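You operate a simulated robot arm through the tools that you are given. There is no shell and no other tool.

The job below is to be done with a simulated robot arm. You get a single attempt, and the scene is never put back.

Task
Save the job card's new limit, then test washer 30 against it.
Fine: it is hooked up; the card names programme, step and limit; one test.

It is judged by the outcome, as a careful person would: the job done as asked, and still so three seconds after it is handed in. It fails if anything else is knocked over, pushed out of place, dropped, spilled or broken.

Robot
A 7-joint arm with a three-finger gripper, fixed in place. Base frame: the origin is at the foot of the arm, x ahead of it, y to its left, z up. Lengths are in m, angles in rad, forces in N, time in s.
With the tool pointing down near the work surface it reaches from about 0.1 to 0.8 m from the base axis. Its first joint turns from -2.897 to 2.897 rad. Payload 2.69 kg.
Tool frame: the origin (TCP) lies between the finger pads and is the grasp point; the fingertips stand 0.03 m ahead of it; z points along the fingers, y is the line along which they close. Largest opening 0.128 m; the body of the gripper starts 0.117 m behind the TCP.
Orientation is told as [roll, pitch, yaw] about the base's x, y, z axes, in that order, counted from this pose: with the fingers straight down and closing along the base's y, the tool's x points along the base's -x, its y along +y and its z along -z.

Tools
- The arm moves only by the tool play_rows. Its argument "increments" is a list of rows, each an object of numbers (a shift or turn left out is 0, a gripper value left out holds the last): "tx", "ty", "tz": the shift along the base's x, y, z in units of 250 mm (1.0 is 250 mm); "wx", "wy", "wz": the turn, a rotation vector about the base's x, y, z in units of 180 degrees (1.0 is 180 degrees). In form: [{"tx": .., "ty": .., "tz": .., "wx": .., "wy": .., "wz": ..}, ...]. A call has 1 to 20 rows; each row is the pose to reach, as a shift and turn from the pose commanded when the call began. "fingers" is the closure, from 0 (fully open) to 1 (shut), set as the call begins (left out, the last holds). A call with a number of a shift or a turn outside -1 to 1 is refused whole. A row lasts 0.2 s, in which the tool goes at most 0.05 m and 0.15 rad; a call with a longer step from one row to the next is refused whole, and so is a gripper value outside its range. Where a pose cannot be reached the arm comes as near as it can. A force on the tool above 40 N (or 10 N above the force at the start of the call, whichever is more), or a blocked arm, ends the call early, and 0.2 s more pass. The fingers move at their own pace and stop on an object; they squeeze with about 27 N. The grip force told is the motor's: it shows also when the fingers shut on nothing. Time passes only in rows, and 0.2 s behind the last, so rows that repeat a pose let the fingers close. It gives the time, the measured TCP pose, the force on the tool (base axes), the opening and the grip force at its end, in the units of the frame above (readings bear some noise), with the torque about the TCP (base axes, N m) and any sound that the robot's microphone picked up, and new pictures: "pictures" is both (left out), scene, wrist or none.
- Cameras (640 x 400 px; columns grow to the right, rows downward): "scene" is fixed at [0.3989, -0.5001, 1.5485]; the picture's right is [0.97, -0.23, 0.00], its down [-0.11, -0.47, -0.87] and it looks along [0.20, 0.85, -0.48] (base axes); focal length 356 px, centre (320, 200). "wrist" rides on the gripper at [0.058, 0.054, -0.131] in the tool frame; the picture's right is [-0.68, 0.74, 0.00], its down [-0.62, -0.57, -0.55] and it looks along [-0.40, -0.37, 0.84] (tool axes); focal length 234 px, centre (320, 200).
- raise_lower(by): slides the trunk up (or, below 0, down) by that many m; the arm rides with it, the base frame stays. It gives what a move gives, with no picture.
- probe_pixels(camera, pixels): for up to 12 pixels [column, row] of the newest picture of that camera ("zoom" is the newest enlarged one), the place [x, y, z] in the base frame of the surface seen there, good to about 0.003 m. It takes no simulated time.
- zoom(camera, box): a new picture of the part [left, top, right, bottom] of that camera's present view, enlarged. It takes no simulated time.
- sign_off(): hands the job in; it is judged then, once.

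Unless the task says otherwise, let go and move clear before handing in.

The tools are called after ">>>" by a JSON object that holds its "method" and its "body". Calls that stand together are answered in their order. play_rows: Moves the arm, as the interface text tells. Its arguments: {"type":"object","properties":{"increments":{"type":"array"},"fingers":{"type":"number"},"pictures":{"type":"string","enum":["both","scene","wrist","none"]}},"required":["increments"]} The other tools are called the same way: raise_lower (by) slides the trunk up or down; probe_pixels (camera, pixels) gives the place of the surface under pixels of a picture; zoom (camera, box) takes an enlarged picture of a part of a camera's view; sign_off () hands the job in.

At the start:

```text
time_s: 0.0
tool_pos: [0.6954, 0.3007, 1.2388]
ee_rot: [0.0, 0.0, 0.002]
force: [0.1, -0.6, 0.2]
moment: [0.03, 0.03, -0.01]
opening: 0.128
grasp_force: 0.0
trunk travel left (down, up): [-0.25, 0.1]
```

scene: 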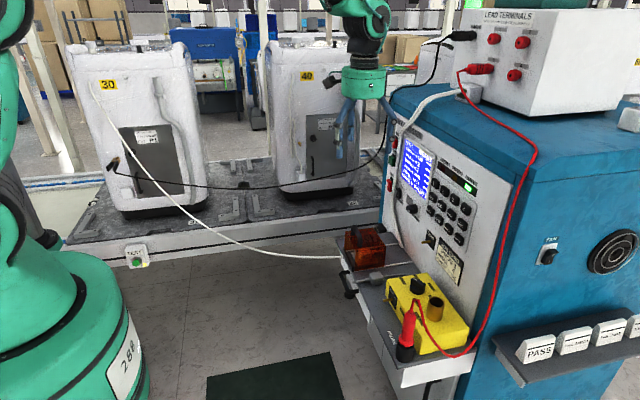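
wrist: 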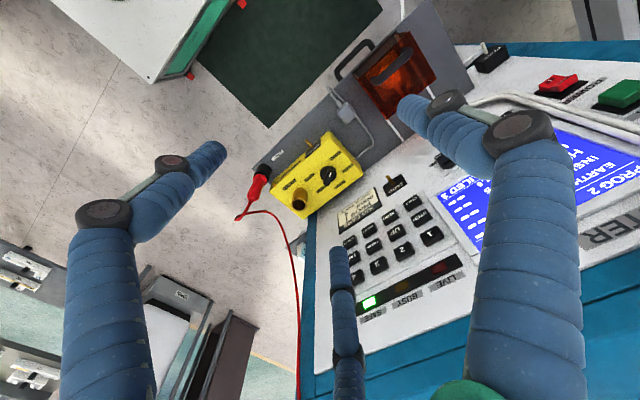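

The scene shows a tester cabinet with a blue screen around (415,170), a keypad around (450,215), and washers 30 and 40 at left. I'll zoom in to read the screen, keys and cards.

>>> {"method": "zoom", "body": {"camera": "scene", "box": [370, 110, 530, 300]}}

>>> {"method": "zoom", "body": {"camera": "wrist", "box": [320, 40, 640, 330]}}

>>> {"method": "zoom", "body": {"camera": "scene", "box": [330, 220, 490, 390]}}

>>> {"method": "zoom", "body": {"camera": "scene", "box": [60, 60, 380, 280]}}

>>> {"method": "zoom", "body": {"camera": "scene", "box": [420, 0, 640, 120]}}

```text
2.11 times, centred on (450, 205) of scene
```

zoom: 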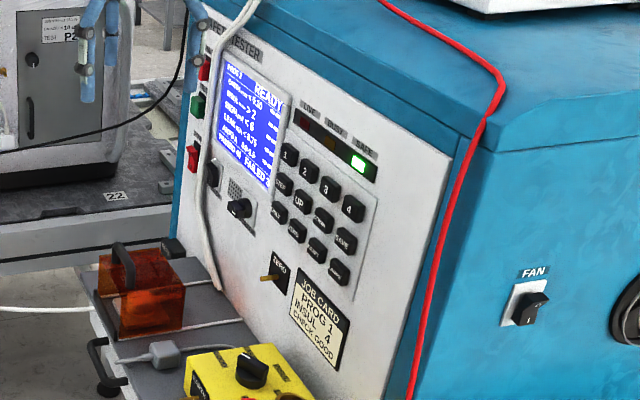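

```text
1.38 times, centred on (480, 185) of wrist
```

zoom: 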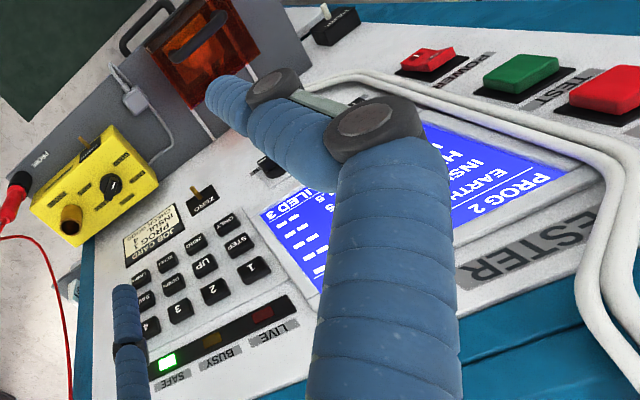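

```text
2.35 times, centred on (410, 305) of scene
```

zoom: 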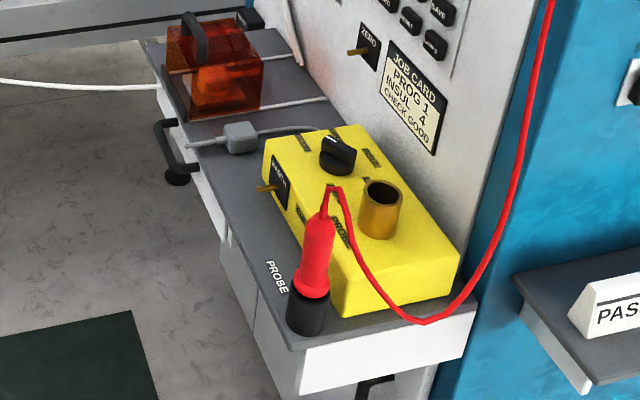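

```text
1.82 times, centred on (220, 170) of scene
```

zoom: 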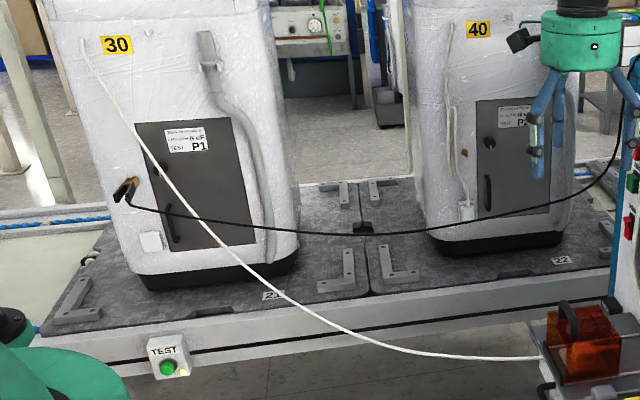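

```text
2.91 times, centred on (530, 60) of scene
```

zoom: 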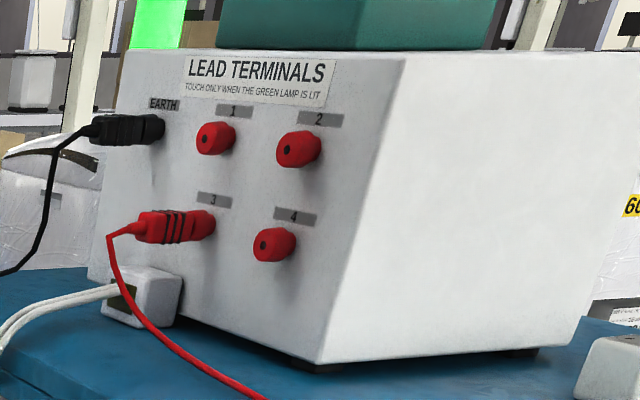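

The job card reads PROG 1 / INSUL 4; the washer 30 label says P1. I need finer views of the screen, keys and card.

>>> {"method": "zoom", "body": {"camera": "scene", "box": [395, 130, 445, 205]}}

>>> {"method": "zoom", "body": {"camera": "scene", "box": [420, 170, 485, 250]}}

>>> {"method": "zoom", "body": {"camera": "scene", "box": [420, 225, 475, 290]}}

>>> {"method": "zoom", "body": {"camera": "wrist", "box": [320, 170, 480, 320]}}

>>> {"method": "zoom", "body": {"camera": "scene", "box": [500, 300, 640, 400]}}

>>> {"method": "zoom", "body": {"camera": "scene", "box": [375, 110, 425, 240]}}

```text
5.33 times, centred on (420, 168) of scene
```

zoom: 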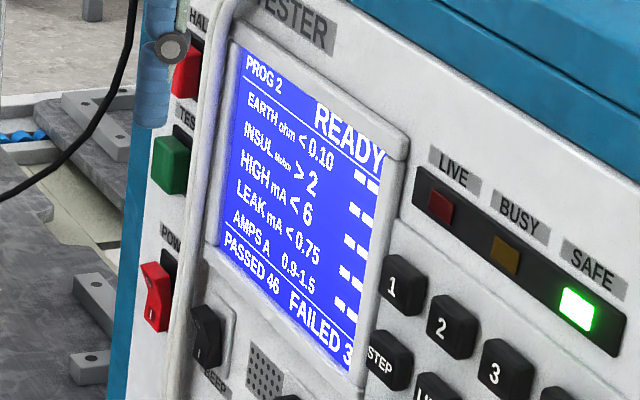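

```text
5.00 times, centred on (452, 210) of scene
```

zoom: 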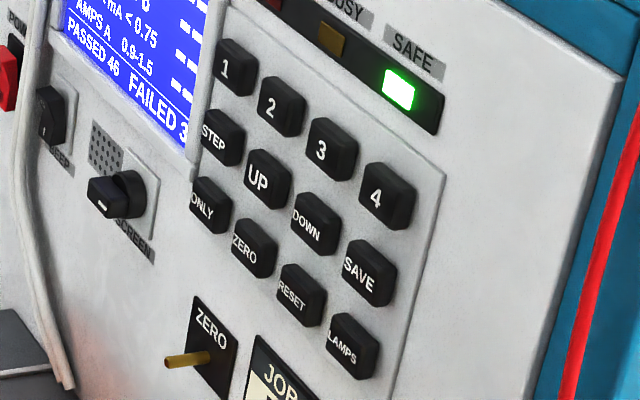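

```text
6.15 times, centred on (448, 258) of scene
```

zoom: 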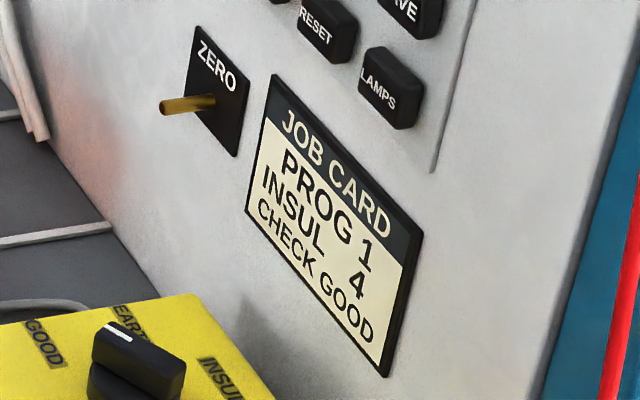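

```text
2.67 times, centred on (400, 245) of wrist
```

zoom: 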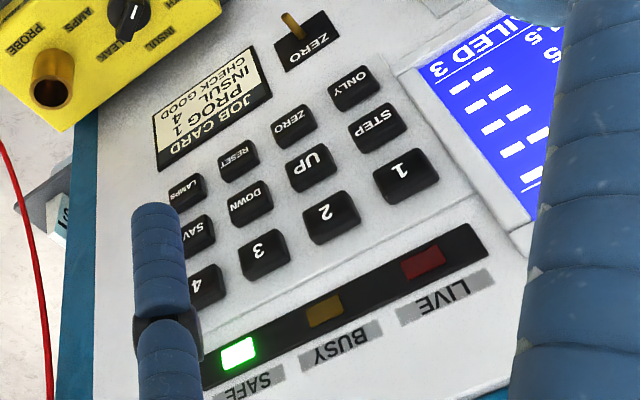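

```text
4.00 times, centred on (570, 350) of scene
```

zoom: 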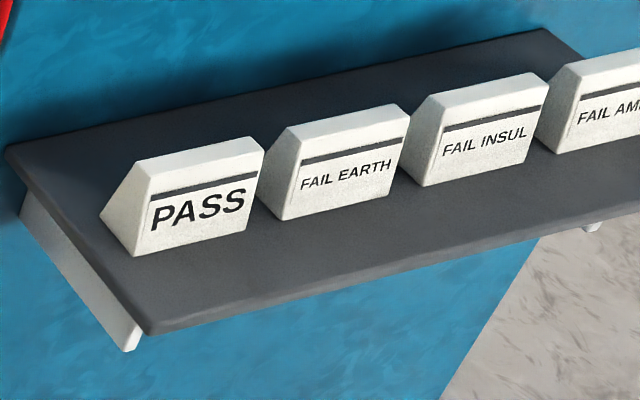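

```text
3.08 times, centred on (400, 175) of scene
```

zoom: 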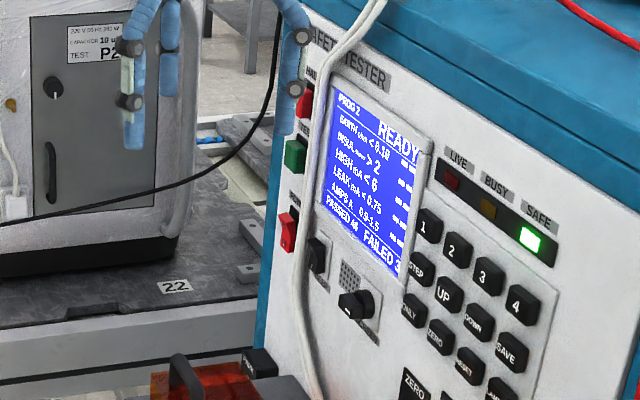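

The screen shows PROG 2 READY with INSUL > 2; keys are 1-4, STEP, UP, DOWN, SAVE, ONLY, ZERO, RESET, LAMPS. I'll take the keypad zoom again and probe key tops and panel.

>>> {"method": "zoom", "body": {"camera": "scene", "box": [420, 170, 485, 250]}}

```text
5.00 times, centred on (452, 210) of scene
```

zoom: 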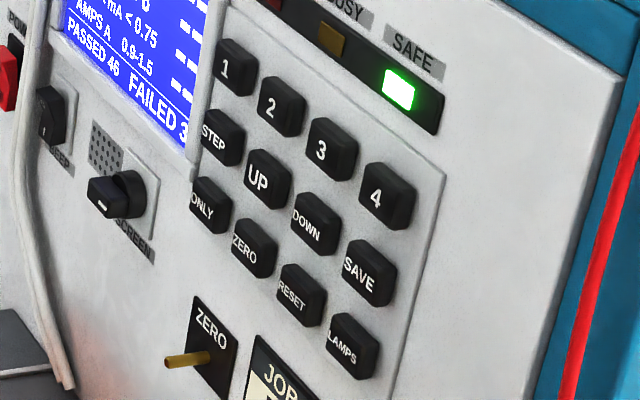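

>>> {"method": "probe_pixels", "body": {"camera": "zoom", "pixels": [[227, 70], [273, 108], [322, 152], [377, 198], [214, 136], [258, 178], [306, 226], [360, 276], [343, 345], [520, 130], [460, 380], [340, 210]]}}

>>> {"method": "probe_pixels", "body": {"camera": "scene", "pixels": [[393, 148], [394, 162], [391, 182], [402, 190], [137, 261], [138, 250], [400, 130], [408, 210], [362, 248], [372, 270], [410, 300], [400, 110]]}}

>>> {"method": "zoom", "body": {"camera": "scene", "box": [385, 125, 417, 200]}}

```text
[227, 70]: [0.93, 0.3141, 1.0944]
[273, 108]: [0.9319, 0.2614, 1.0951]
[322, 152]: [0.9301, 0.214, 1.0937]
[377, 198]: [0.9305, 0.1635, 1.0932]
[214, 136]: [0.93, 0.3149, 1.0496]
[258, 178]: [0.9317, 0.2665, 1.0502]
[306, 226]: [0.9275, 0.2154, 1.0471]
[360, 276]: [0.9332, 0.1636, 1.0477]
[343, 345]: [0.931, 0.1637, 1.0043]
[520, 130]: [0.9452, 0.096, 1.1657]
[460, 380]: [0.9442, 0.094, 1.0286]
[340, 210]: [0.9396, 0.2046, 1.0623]
```

```text
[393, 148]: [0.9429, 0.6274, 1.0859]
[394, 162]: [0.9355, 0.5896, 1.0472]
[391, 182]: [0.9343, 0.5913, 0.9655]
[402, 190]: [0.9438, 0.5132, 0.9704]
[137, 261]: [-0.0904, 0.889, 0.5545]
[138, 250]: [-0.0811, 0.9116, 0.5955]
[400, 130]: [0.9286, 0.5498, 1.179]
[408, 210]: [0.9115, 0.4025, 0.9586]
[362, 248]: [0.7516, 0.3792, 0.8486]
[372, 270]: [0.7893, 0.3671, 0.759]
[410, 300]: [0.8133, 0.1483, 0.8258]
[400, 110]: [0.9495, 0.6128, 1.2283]
```

```text
5.33 times, centred on (401, 162) of scene
```

zoom: 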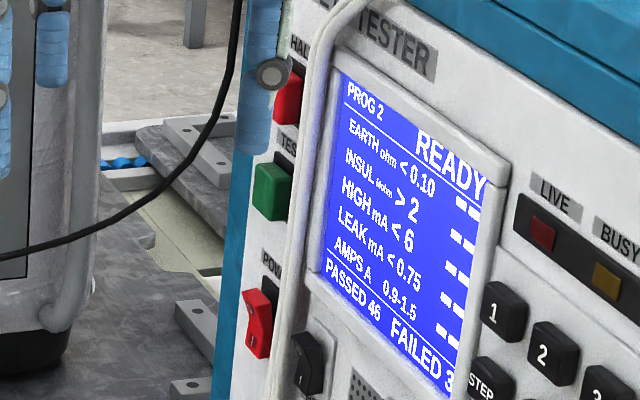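

Panel is a vertical plane at x≈0.945 with key tops at x≈0.930 (columns y≈0.314/0.264/0.214/0.164, rows z≈1.094/1.049/1.004); screen at (415,165) in view. I'll close the fingers and turn the tool to point along +x, in place.

>>> {"method": "play_rows", "body": {"increments": [{"wy": -0.0455}, {"wy": -0.091}, {"wy": -0.1365}, {"wy": -0.182}, {"wy": -0.2275}, {"wy": -0.273}, {"wy": -0.3185}, {"wy": -0.364}, {"wy": -0.4095}, {"wy": -0.455}, {"wy": -0.5}, {"wy": -0.5}], "fingers": 1}}

>>> {"method": "probe_pixels", "body": {"camera": "zoom", "pixels": [[270, 190], [288, 98], [255, 325], [278, 250]]}}

```text
time_s: 2.6
tool_pos: [0.695, 0.3021, 1.2393]
ee_rot: [3.016, -1.569, -3.015]
force: [0.6, 1.5, 0.0]
moment: [0.0, -0.04, 0.01]
opening: 0.0021
grasp_force: 27.3
trunk travel left (down, up): [-0.25, 0.1]
```

scene: 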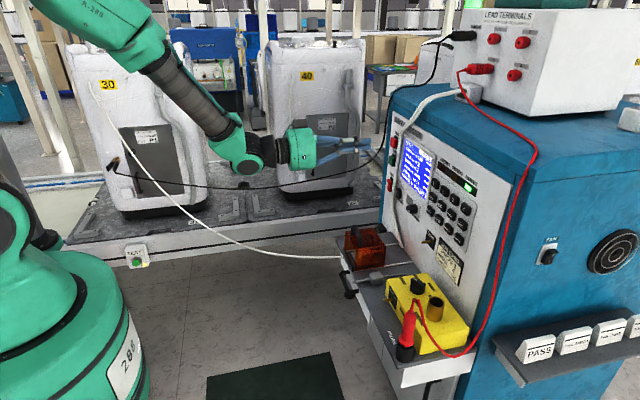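
wrist: 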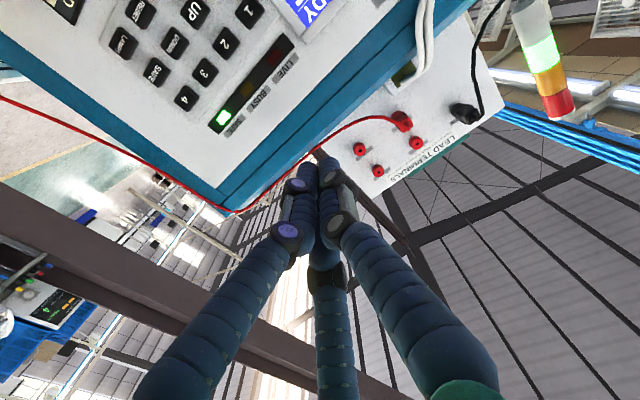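

```text
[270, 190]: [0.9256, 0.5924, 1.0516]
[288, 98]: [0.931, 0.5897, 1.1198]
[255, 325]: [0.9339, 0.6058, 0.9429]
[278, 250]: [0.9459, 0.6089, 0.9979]
```

The tool now points at +x with fingers shut (scene, fingers at (345,150)), clear of the panel. Next I move to a standoff in front of key 1 at y=0.314, z=1.094, fingertips about 0.04 m off the key.

>>> {"method": "play_rows", "body": {"increments": [{"ty": 0.012, "tz": -0.15}, {"ty": 0.024, "tz": -0.3, "tx": 0.06}, {"ty": 0.036, "tz": -0.45, "tx": 0.18}, {"ty": 0.048, "tz": -0.58, "tx": 0.3}, {"ty": 0.048, "tz": -0.58, "tx": 0.45}, {"ty": 0.048, "tz": -0.58, "tx": 0.6}, {"ty": 0.048, "tz": -0.58, "tx": 0.66}, {"ty": 0.048, "tz": -0.58, "tx": 0.66}]}}

```text
time_s: 4.4
tool_pos: [0.8592, 0.3123, 1.0921]
ee_rot: [-0.049, -1.57, 0.049]
force: [-0.7, -0.4, 0.0]
moment: [0.01, -0.01, -0.01]
opening: 0.0021
grasp_force: 26.7
trunk travel left (down, up): [-0.25, 0.1]
```

scene: 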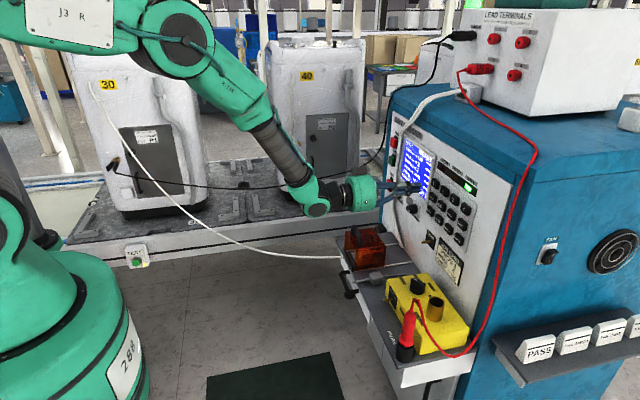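
wrist: 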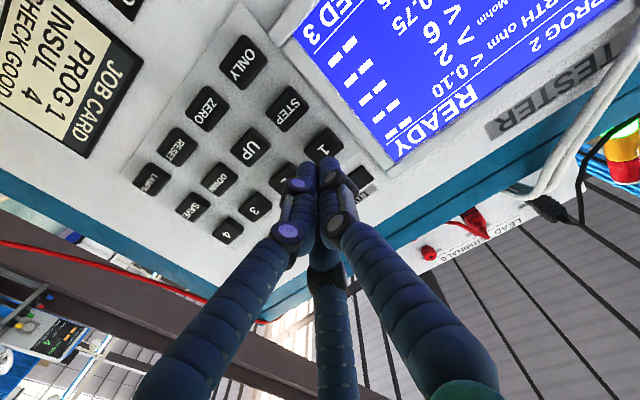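

The screen still shows PROG 2 and key 1 lies at wrist (323,147), right where my fingertip line projects (320,152). I press key 1 gently and back off.

>>> {"method": "play_rows", "body": {"increments": [{"tx": 0.08}, {"tx": 0.14}, {"tx": 0.16}, {"tx": 0.172}, {"tx": 0.18}, {"tx": 0.18}, {"tx": 0.14}, {"tx": 0.0}]}}

>>> {"method": "zoom", "body": {"camera": "scene", "box": [385, 125, 417, 200]}}

```text
time_s: 6.2
tool_pos: [0.8613, 0.3109, 1.0928]
ee_rot: [0.504, -1.57, -0.506]
force: [1.2, 1.0, -0.4]
moment: [-0.04, -0.01, 0.01]
opening: 0.0023
grasp_force: 27.0
trunk travel left (down, up): [-0.25, 0.1]
```

scene: 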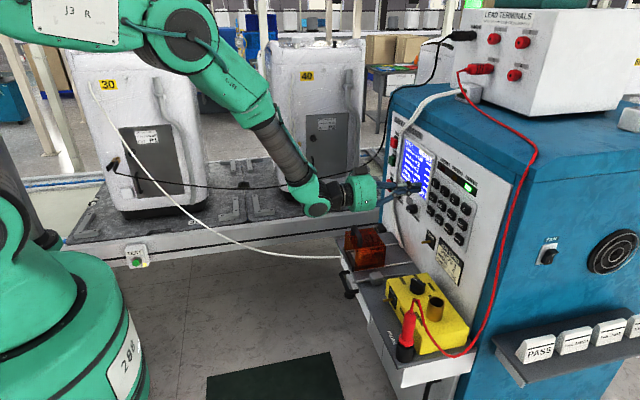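
wrist: 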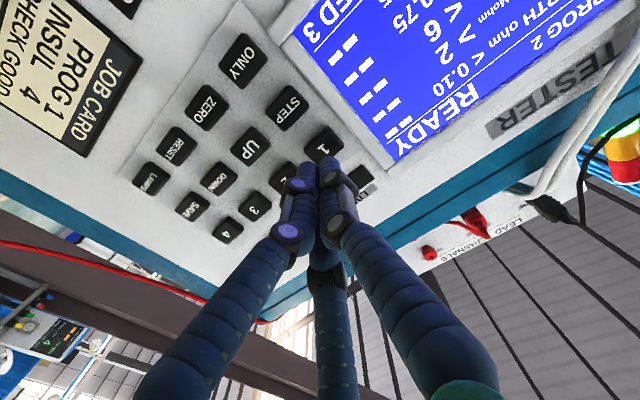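

```text
5.33 times, centred on (401, 162) of scene
```

zoom: 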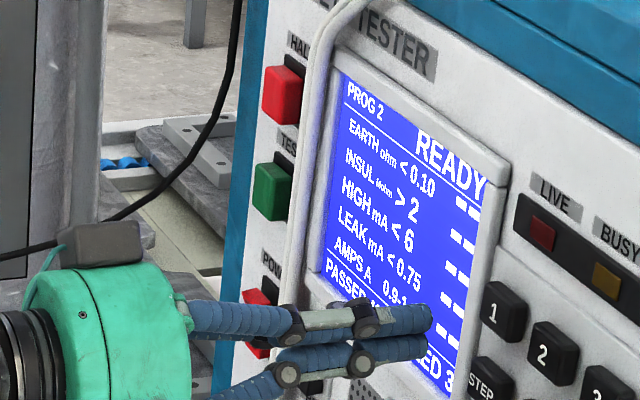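

Screen still reads PROG 2, so the press didn't take. I'll push in and hold, reading the force.

>>> {"method": "play_rows", "body": {"increments": [{"tx": 0.08}, {"tx": 0.14}, {"tx": 0.164}, {"tx": 0.176}, {"tx": 0.184}, {"tx": 0.192}, {"tx": 0.192}]}}

>>> {"method": "zoom", "body": {"camera": "wrist", "box": [240, 80, 400, 200]}}

>>> {"method": "zoom", "body": {"camera": "scene", "box": [385, 125, 457, 220]}}

```text
time_s: 7.8
tool_pos: [0.9081, 0.3132, 1.0927]
ee_rot: [-0.372, -1.57, 0.371]
force: [-1.3, 0.0, -0.9]
moment: [-0.02, 0.04, 0.01]
opening: 0.006
grasp_force: 31.4
trunk travel left (down, up): [-0.25, 0.1]
```

scene: 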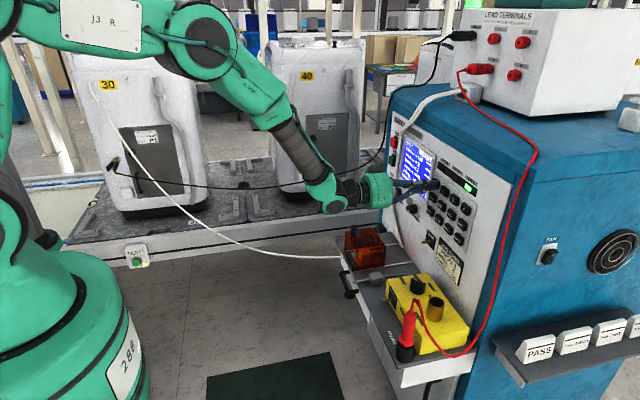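
wrist: 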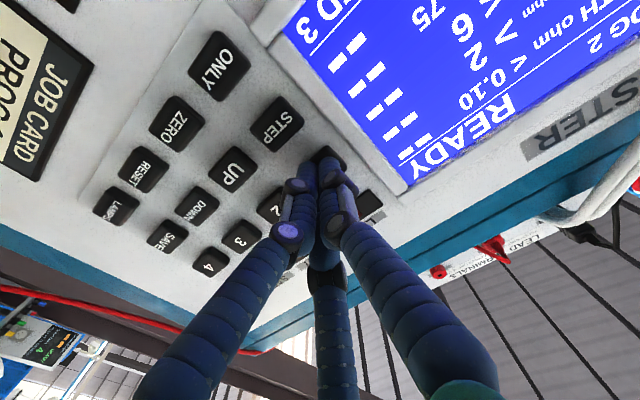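

```text
3.33 times, centred on (320, 140) of wrist
```

zoom: 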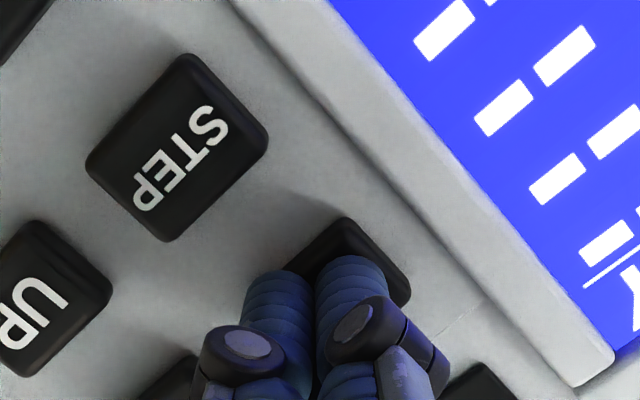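

```text
4.21 times, centred on (421, 172) of scene
```

zoom: 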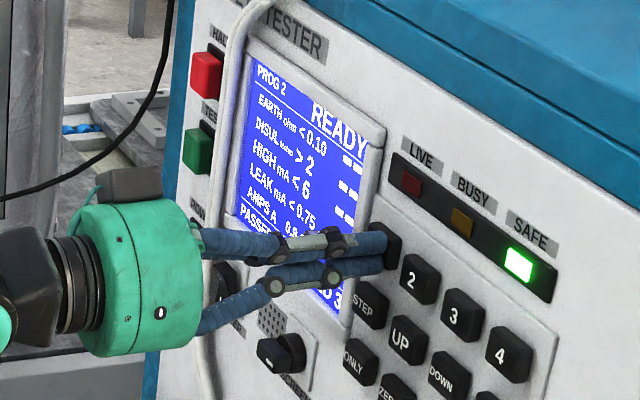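

TCP x=0.908 puts the tips on the key cap (wrist zoom (340,260)) with only ~1 N; screen still PROG 2. I continue in 1 mm steps.

>>> {"method": "play_rows", "body": {"increments": [{"tx": 0.004}, {"tx": 0.008}, {"tx": 0.012}, {"tx": 0.012}], "pictures": "wrist"}}

>>> {"method": "zoom", "body": {"camera": "scene", "box": [385, 125, 457, 220]}}

```text
time_s: 8.8
tool_pos: [0.9106, 0.3115, 1.0937]
ee_rot: [-0.701, -1.571, 0.699]
force: [-4.1, 0.6, -2.0]
moment: [0.02, 0.05, 0.05]
opening: 0.0058
grasp_force: 31.3
trunk travel left (down, up): [-0.25, 0.1]
heard: click
```

wrist: 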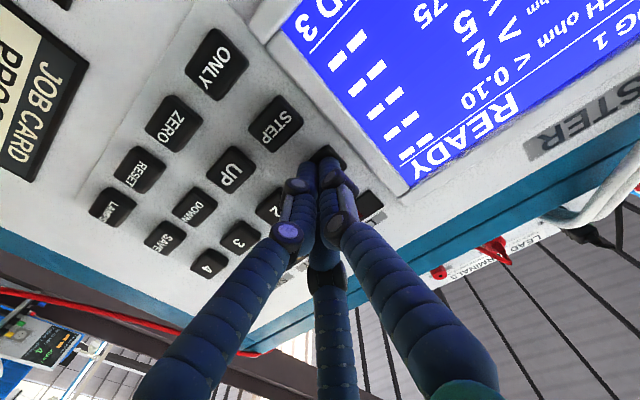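

```text
4.21 times, centred on (421, 172) of scene
```

zoom: 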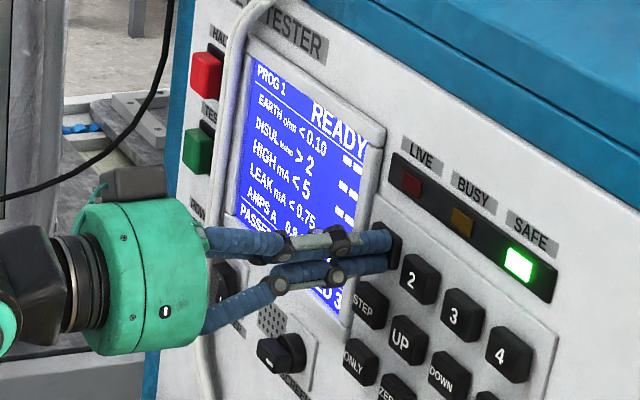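

PROG 1 is now selected with a click at TCP x≈0.911 (screen shows "PROG 1 ... INSUL >2 ... HIGH <5"). Back off, move down 45 mm to STEP and press once with the same depth, then back off.

>>> {"method": "play_rows", "body": {"increments": [{"tx": -0.06}, {"tx": -0.14}, {"tx": -0.14, "tz": -0.1}, {"tx": -0.14, "tz": -0.18}, {"tx": -0.14, "tz": -0.18}, {"tx": -0.04, "tz": -0.18}, {"tx": -0.012, "tz": -0.18}, {"tx": -0.004, "tz": -0.18}, {"tx": 0.0, "tz": -0.18}, {"tx": 0.002, "tz": -0.18}, {"tx": 0.002, "tz": -0.18}, {"tx": -0.06, "tz": -0.18}, {"tx": -0.16, "tz": -0.18}, {"tx": -0.16, "tz": -0.18}]}}

>>> {"method": "zoom", "body": {"camera": "scene", "box": [385, 125, 457, 220]}}

```text
time_s: 11.8
tool_pos: [0.8708, 0.3124, 1.0503]
ee_rot: [2.212, -1.571, -2.211]
force: [-0.4, 0.5, -0.3]
moment: [-0.01, 0.01, 0.01]
opening: 0.0021
grasp_force: 31.2
trunk travel left (down, up): [-0.25, 0.1]
heard: click
```

scene: 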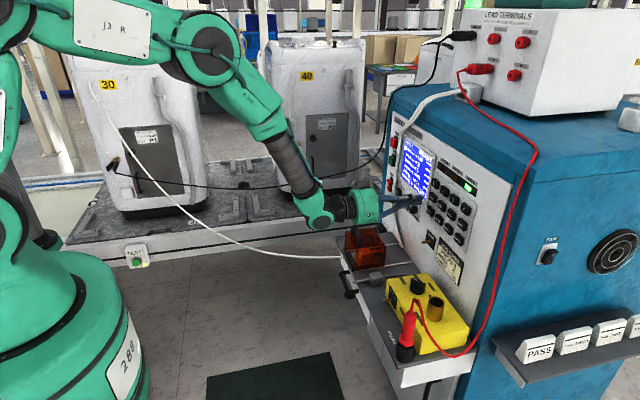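
wrist: 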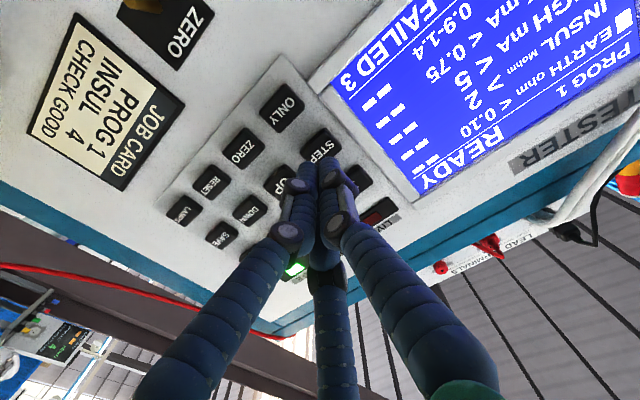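

```text
4.21 times, centred on (421, 172) of scene
```

zoom: 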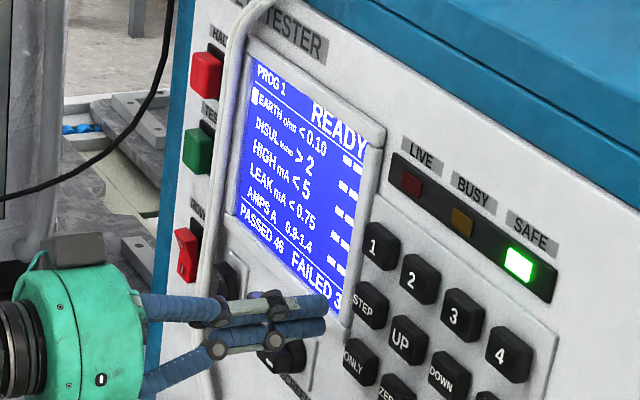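

A cursor square now sits beside EARTH (zoom (255,97)). One more STEP press should bring it to INSUL.

>>> {"method": "play_rows", "body": {"increments": [{"tx": 0.1}, {"tx": 0.14}, {"tx": 0.152}, {"tx": 0.158}, {"tx": 0.162}, {"tx": 0.162}, {"tx": 0.1}, {"tx": 0.0}, {"tx": 0.0}]}}

>>> {"method": "zoom", "body": {"camera": "scene", "box": [385, 125, 457, 220]}}

```text
time_s: 13.8
tool_pos: [0.8703, 0.3126, 1.0488]
ee_rot: [2.797, -1.57, -2.797]
force: [-0.4, 0.2, -0.7]
moment: [0.0, 0.05, -0.02]
opening: 0.0022
grasp_force: 31.3
trunk travel left (down, up): [-0.25, 0.1]
heard: click
```

scene: 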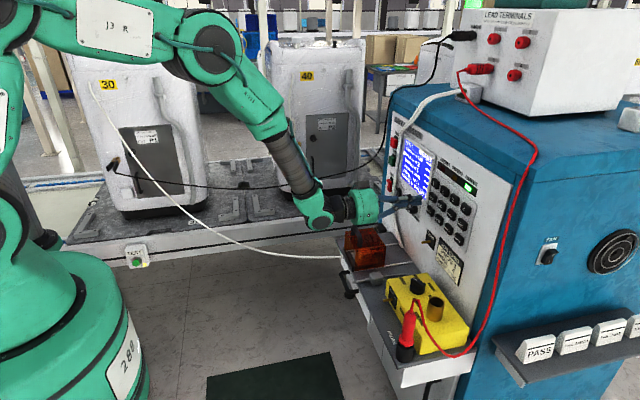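
wrist: 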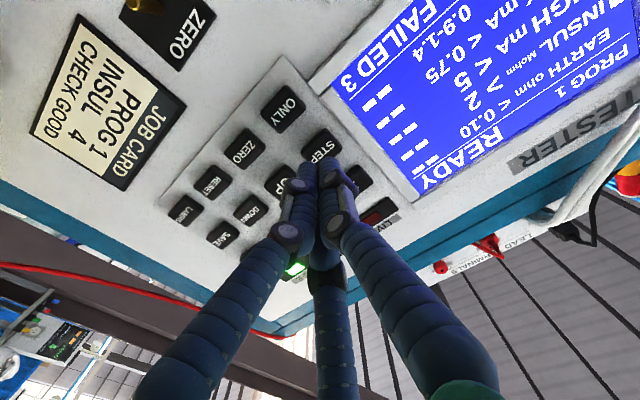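

```text
4.21 times, centred on (421, 172) of scene
```

zoom: 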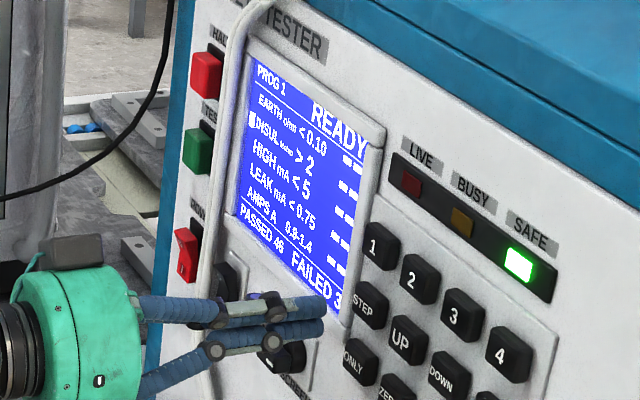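

Cursor is on INSUL (zoom (252,119)). Now shift to the UP key (y≈0.264) and press once to learn its increment.

>>> {"method": "play_rows", "body": {"increments": [{"ty": -0.1}, {"ty": -0.195}, {"ty": -0.195}, {"ty": -0.195, "tx": 0.1}, {"ty": -0.195, "tx": 0.14}, {"ty": -0.195, "tx": 0.152}, {"ty": -0.195, "tx": 0.158}, {"ty": -0.195, "tx": 0.162}, {"ty": -0.195, "tx": 0.162}, {"ty": -0.195, "tx": 0.1}, {"ty": -0.195}, {"ty": -0.195}]}}

>>> {"method": "zoom", "body": {"camera": "scene", "box": [385, 125, 457, 220]}}

```text
time_s: 16.4
tool_pos: [0.8715, 0.2636, 1.0499]
ee_rot: [2.297, -1.572, -2.294]
force: [-0.1, -0.6, 0.0]
moment: [0.01, 0.01, -0.02]
opening: 0.0023
grasp_force: 31.2
trunk travel left (down, up): [-0.25, 0.1]
heard: click
```

scene: 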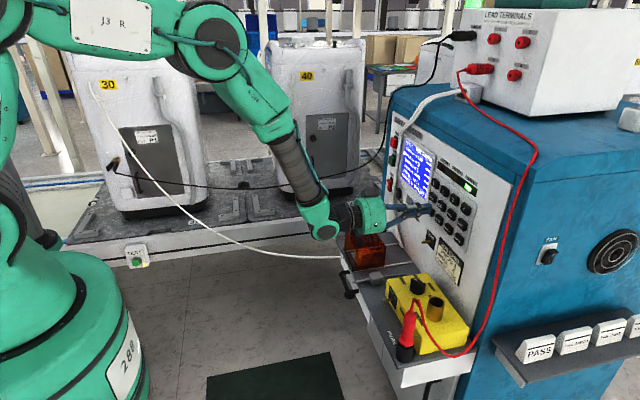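
wrist: 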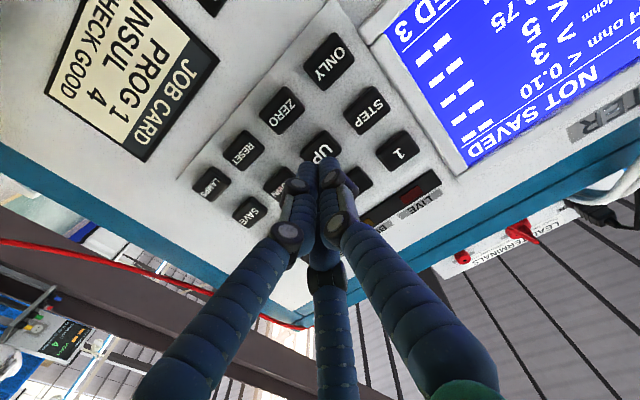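

```text
4.21 times, centred on (421, 172) of scene
```

zoom: 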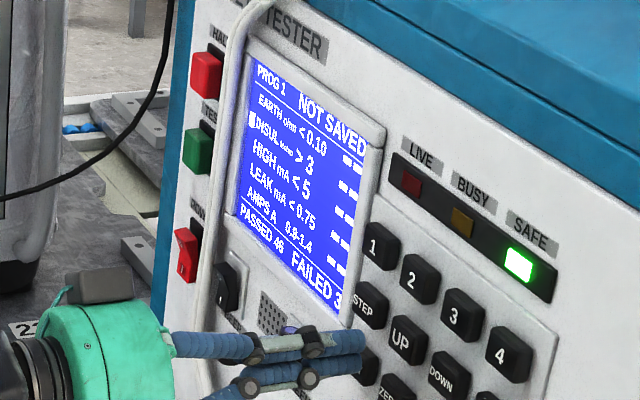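

INSUL is now >3 and "NOT SAVED". One more UP press makes 4.

>>> {"method": "play_rows", "body": {"increments": [{"tx": 0.1}, {"tx": 0.14}, {"tx": 0.152}, {"tx": 0.158}, {"tx": 0.162}, {"tx": 0.162}, {"tx": 0.1}, {"tx": 0.0}, {"tx": 0.0}]}}

>>> {"method": "zoom", "body": {"camera": "scene", "box": [385, 125, 457, 220]}}

```text
time_s: 18.4
tool_pos: [0.8704, 0.2629, 1.0482]
ee_rot: [2.497, -1.571, -2.498]
force: [-0.1, -0.4, -0.1]
moment: [-0.02, 0.06, -0.02]
opening: 0.0022
grasp_force: 32.0
trunk travel left (down, up): [-0.25, 0.1]
heard: click
```

scene: 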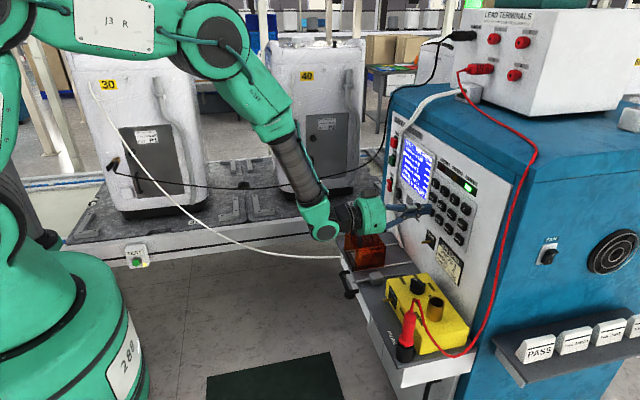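
wrist: 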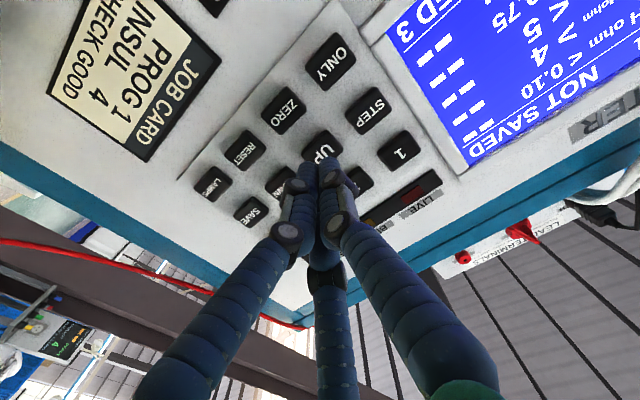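

```text
4.21 times, centred on (421, 172) of scene
```

zoom: 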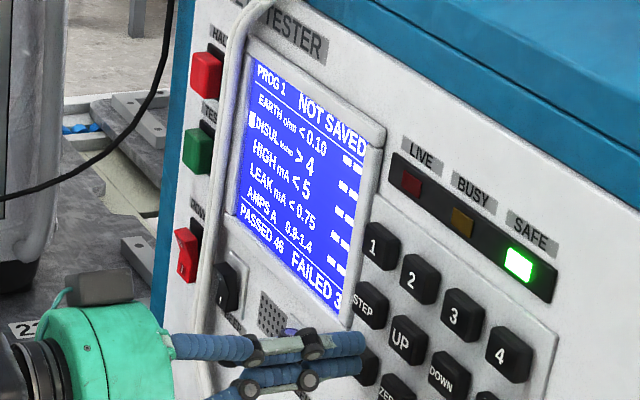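

INSUL now reads >4, NOT SAVED. Move 100 mm right to SAVE (y≈0.164, z≈1.048) and press once.

>>> {"method": "play_rows", "body": {"increments": [{"ty": -0.14}, {"ty": -0.28}, {"ty": -0.4}, {"ty": -0.4}, {"ty": -0.4, "tx": 0.1}, {"ty": -0.4, "tx": 0.14}, {"ty": -0.4, "tx": 0.152}, {"ty": -0.4, "tx": 0.158}, {"ty": -0.4, "tx": 0.162}, {"ty": -0.4, "tx": 0.162}, {"ty": -0.4, "tx": 0.1}, {"ty": -0.4}, {"ty": -0.4}]}}

>>> {"method": "zoom", "body": {"camera": "scene", "box": [385, 125, 457, 220]}}

```text
time_s: 21.2
tool_pos: [0.8694, 0.1644, 1.0474]
ee_rot: [3.099, -1.572, -3.101]
force: [-0.9, -0.2, -0.1]
moment: [0.01, 0.04, 0.02]
opening: 0.002
grasp_force: 31.7
trunk travel left (down, up): [-0.25, 0.1]
heard: click
```

scene: 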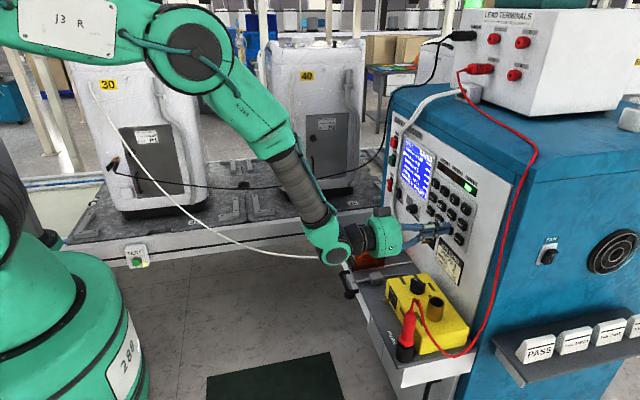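
wrist: 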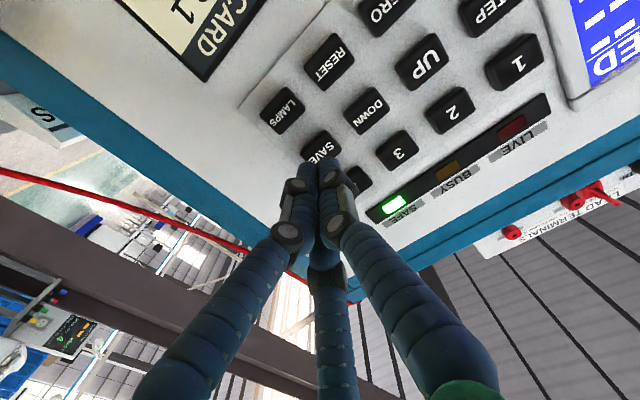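

```text
4.21 times, centred on (421, 172) of scene
```

zoom: 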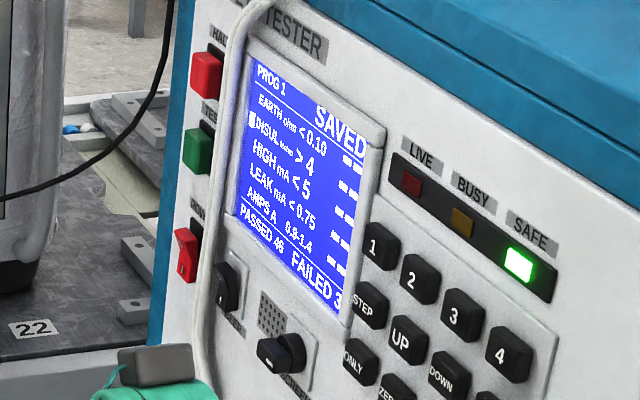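

Screen shows SAVED with INSUL >4 on PROG 1. Now the green TEST button at about (0.926, 0.592, 1.05): I'll probe it and the white cables beside it for clearance.

>>> {"method": "zoom", "body": {"camera": "scene", "box": [380, 120, 420, 215]}}

```text
4.21 times, centred on (400, 168) of scene
```

zoom: 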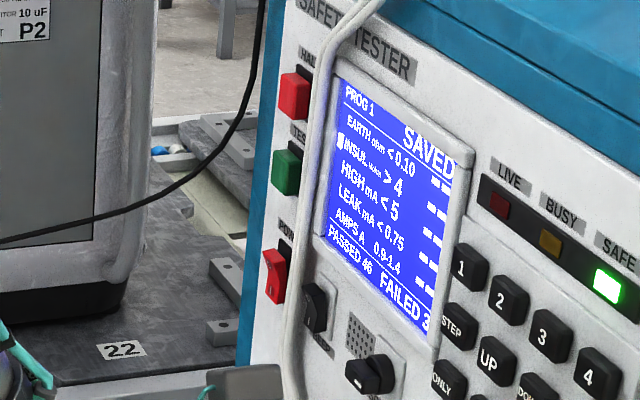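

>>> {"method": "probe_pixels", "body": {"camera": "zoom", "pixels": [[283, 172], [278, 180], [292, 165], [296, 185], [322, 80], [318, 120], [313, 150], [308, 180], [303, 220], [297, 270], [291, 95], [272, 275]]}}

>>> {"method": "zoom", "body": {"camera": "scene", "box": [100, 230, 170, 280]}}

```text
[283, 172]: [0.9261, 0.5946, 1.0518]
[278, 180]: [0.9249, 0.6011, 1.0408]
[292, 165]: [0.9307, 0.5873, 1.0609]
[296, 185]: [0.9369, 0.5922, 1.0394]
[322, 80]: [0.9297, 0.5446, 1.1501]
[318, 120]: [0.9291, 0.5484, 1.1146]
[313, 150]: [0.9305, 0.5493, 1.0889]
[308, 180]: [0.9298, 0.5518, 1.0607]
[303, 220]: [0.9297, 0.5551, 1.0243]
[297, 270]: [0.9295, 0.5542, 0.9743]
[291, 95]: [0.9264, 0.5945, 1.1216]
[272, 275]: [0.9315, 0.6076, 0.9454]
```

```text
8.00 times, centred on (135, 255) of scene
```

zoom: 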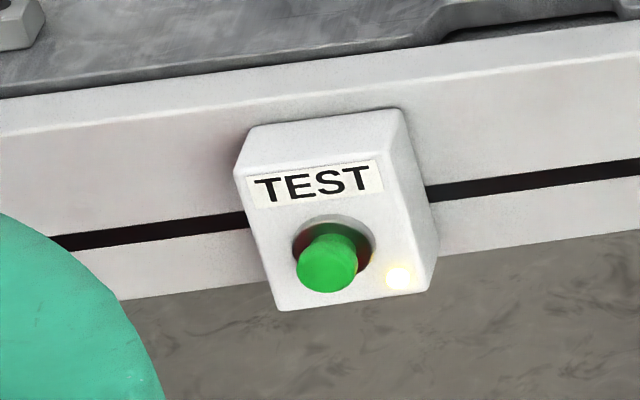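

TEST front face is at about (0.926, 0.595, 1.05), with the white cable flat on the panel at y≈0.55. I move away from the panel to x≈0.80 and across toward y≈0.597, checking reach.

>>> {"method": "play_rows", "body": {"increments": [{"tx": -0.14}, {"tx": -0.28}, {"tx": -0.28, "ty": 0.18}, {"tx": -0.28, "ty": 0.36}, {"tx": -0.28, "ty": 0.54}, {"tx": -0.28, "ty": 0.72}, {"tx": -0.28, "ty": 0.9}, {"tx": -0.28, "ty": 0.9}], "pictures": "none"}}

>>> {"method": "play_rows", "body": {"increments": [{"ty": 0.18, "tz": 0.0}, {"ty": 0.36}, {"ty": 0.54}, {"ty": 0.72}, {"ty": 0.836}, {"ty": 0.836}]}}

```text
time_s: 23.0
tool_pos: [0.8025, 0.3903, 1.0492]
ee_rot: [-1.634, -1.572, 1.632]
force: [-0.4, 0.8, 1.1]
moment: [-0.03, -0.03, -0.04]
opening: 0.0022
grasp_force: 31.5
trunk travel left (down, up): [-0.25, 0.1]
```

```text
time_s: 24.4
tool_pos: [0.8009, 0.5988, 1.0508]
ee_rot: [-1.773, -1.571, 1.774]
force: [0.7, 0.3, 0.5]
moment: [0.0, 0.01, 0.0]
opening: 0.002
grasp_force: 31.4
trunk travel left (down, up): [-0.25, 0.1]
```

scene: 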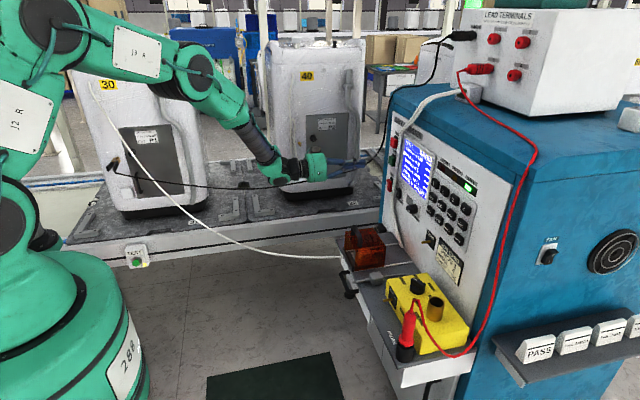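
wrist: 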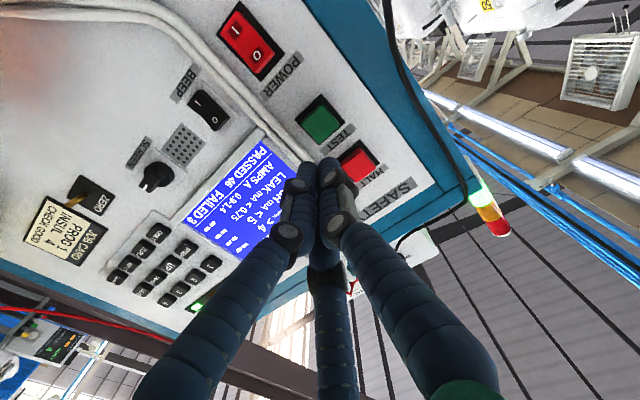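

Reached (0.801, 0.599, 1.051) without trouble; TEST appears at wrist (321,120). I'll probe it and the black earth lead near (385,110) in the scene for clearance before advancing.

>>> {"method": "probe_pixels", "body": {"camera": "wrist", "pixels": [[321, 121], [310, 112], [332, 128], [358, 160], [395, 50], [430, 120], [460, 170], [300, 148], [250, 40]]}}

>>> {"method": "probe_pixels", "body": {"camera": "scene", "pixels": [[386, 120], [383, 140], [372, 163], [240, 187], [418, 75]]}}

>>> {"method": "zoom", "body": {"camera": "scene", "box": [260, 60, 420, 200]}}

```text
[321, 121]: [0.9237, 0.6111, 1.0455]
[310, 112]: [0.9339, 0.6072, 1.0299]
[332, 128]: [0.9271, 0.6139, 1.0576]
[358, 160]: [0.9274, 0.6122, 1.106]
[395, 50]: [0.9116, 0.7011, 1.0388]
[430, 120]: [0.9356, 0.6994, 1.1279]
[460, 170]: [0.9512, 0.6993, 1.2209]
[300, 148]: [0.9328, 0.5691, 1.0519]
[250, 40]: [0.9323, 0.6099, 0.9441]
```

```text
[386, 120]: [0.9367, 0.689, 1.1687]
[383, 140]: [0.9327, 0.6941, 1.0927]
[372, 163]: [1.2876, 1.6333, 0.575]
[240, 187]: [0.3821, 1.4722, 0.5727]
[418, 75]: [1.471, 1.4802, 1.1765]
```

```text
2.86 times, centred on (340, 130) of scene
```

zoom: 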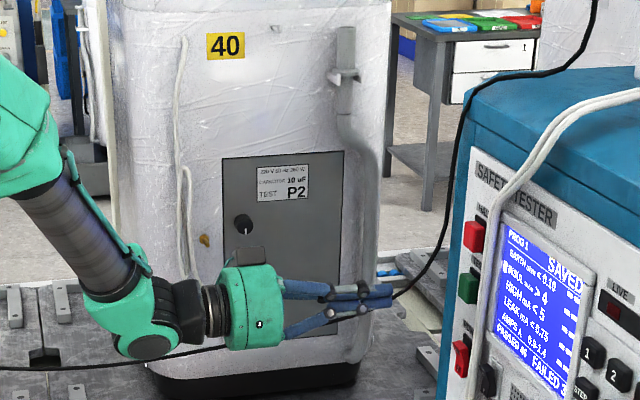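

TEST's face centre from the wrist looks nearer y≈0.61; I'll zoom to pin its edges and locate the black lead near the hand.

>>> {"method": "zoom", "body": {"camera": "wrist", "box": [280, 80, 400, 180]}}

>>> {"method": "probe_pixels", "body": {"camera": "wrist", "pixels": [[386, 4], [388, 15], [391, 30], [410, 85]]}}

```text
4.00 times, centred on (340, 130) of wrist
```

zoom: 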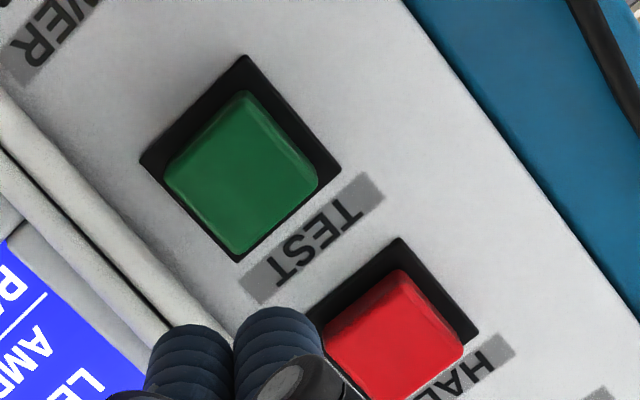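

```text
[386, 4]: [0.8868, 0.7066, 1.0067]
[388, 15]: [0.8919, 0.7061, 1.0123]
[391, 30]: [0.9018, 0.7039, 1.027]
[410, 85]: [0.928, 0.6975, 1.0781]
```

>>> {"method": "probe_pixels", "body": {"camera": "zoom", "pixels": [[240, 172], [245, 110], [185, 172], [232, 238], [295, 172], [215, 140], [270, 205]]}}

```text
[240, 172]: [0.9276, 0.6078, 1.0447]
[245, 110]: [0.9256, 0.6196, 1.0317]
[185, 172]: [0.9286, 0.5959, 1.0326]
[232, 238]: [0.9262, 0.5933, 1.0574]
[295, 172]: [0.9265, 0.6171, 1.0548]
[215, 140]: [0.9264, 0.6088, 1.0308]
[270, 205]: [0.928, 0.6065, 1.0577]
```

The TEST face centre is (0.927, 0.6065, 1.0445), with HALT well above it. I align and advance to just short of contact.

>>> {"method": "play_rows", "body": {"increments": [{"ty": 0.032, "tz": -0.012}, {"tx": 0.15, "ty": 0.032, "tz": -0.012}, {"tx": 0.29, "ty": 0.032, "tz": -0.012}, {"tx": 0.36, "ty": 0.032, "tz": -0.012}, {"tx": 0.384, "ty": 0.032, "tz": -0.012}, {"tx": 0.384, "ty": 0.032, "tz": -0.012}]}}

>>> {"method": "zoom", "body": {"camera": "scene", "box": [360, 110, 440, 210]}}

>>> {"method": "zoom", "body": {"camera": "wrist", "box": [240, 80, 400, 200]}}

```text
time_s: 25.8
tool_pos: [0.8975, 0.606, 1.0458]
ee_rot: [0.157, -1.57, -0.157]
force: [-0.2, -0.7, -0.6]
moment: [-0.01, 0.0, -0.01]
opening: 0.0019
grasp_force: 31.0
trunk travel left (down, up): [-0.25, 0.1]
```

scene: 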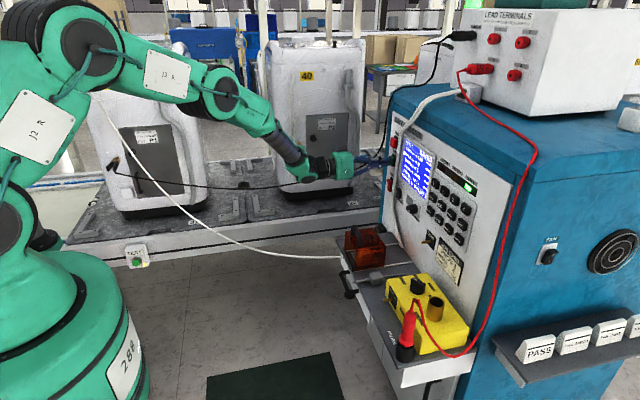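
wrist: 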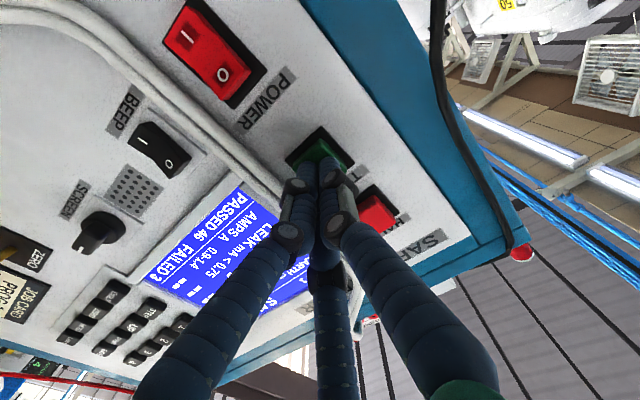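

```text
4.00 times, centred on (400, 160) of scene
```

zoom: 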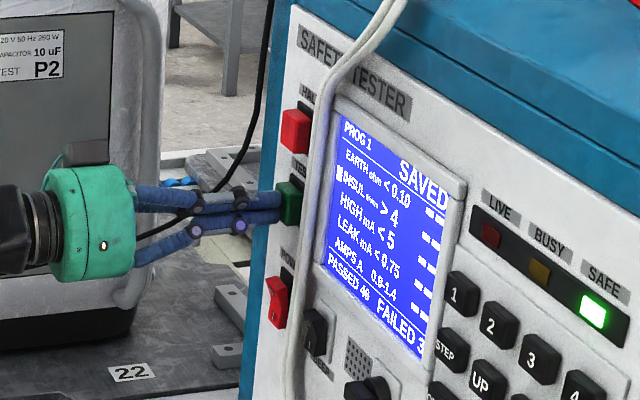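

```text
3.33 times, centred on (320, 140) of wrist
```

zoom: 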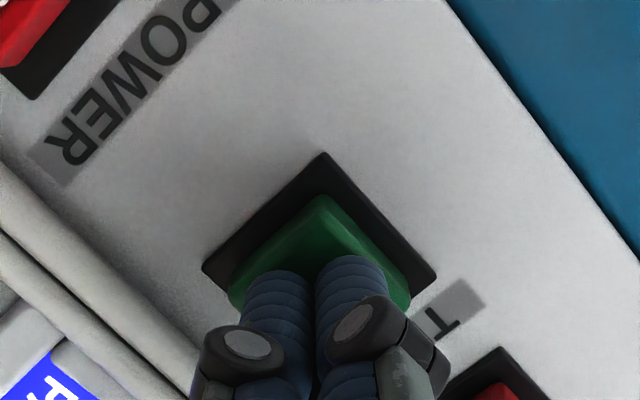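

Tips are centred on the green TEST button (scene zoom (285,205)), screen SAVED, lamp SAFE. I press in 1 mm steps.

>>> {"method": "play_rows", "body": {"increments": [{"tx": 0.012}, {"tx": 0.02}, {"tx": 0.028}, {"tx": 0.036}, {"tx": 0.04}, {"tx": 0.04}], "pictures": "scene"}}

>>> {"method": "zoom", "body": {"camera": "scene", "box": [360, 110, 440, 210]}}

```text
time_s: 27.2
tool_pos: [0.9077, 0.6047, 1.0453]
ee_rot: [-1.504, -1.572, 1.504]
force: [-5.9, 2.3, -1.5]
moment: [-0.01, 0.02, 0.1]
opening: 0.006
grasp_force: 31.9
trunk travel left (down, up): [-0.25, 0.1]
heard: click
```

scene: 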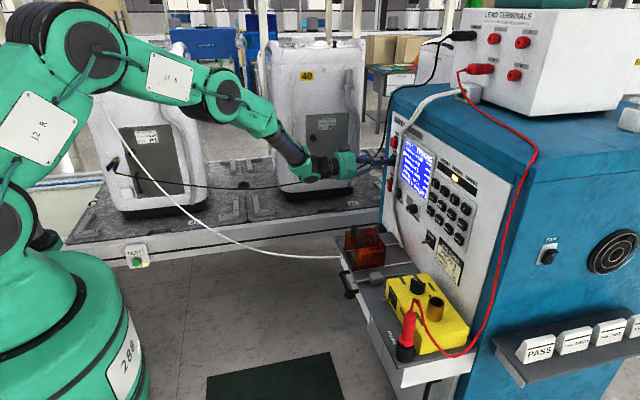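

```text
4.00 times, centred on (400, 160) of scene
```

zoom: 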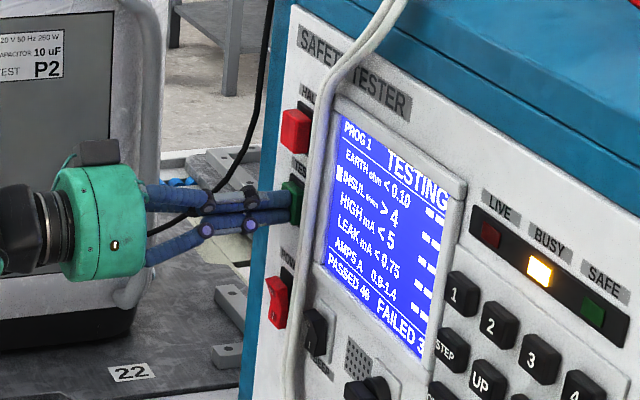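

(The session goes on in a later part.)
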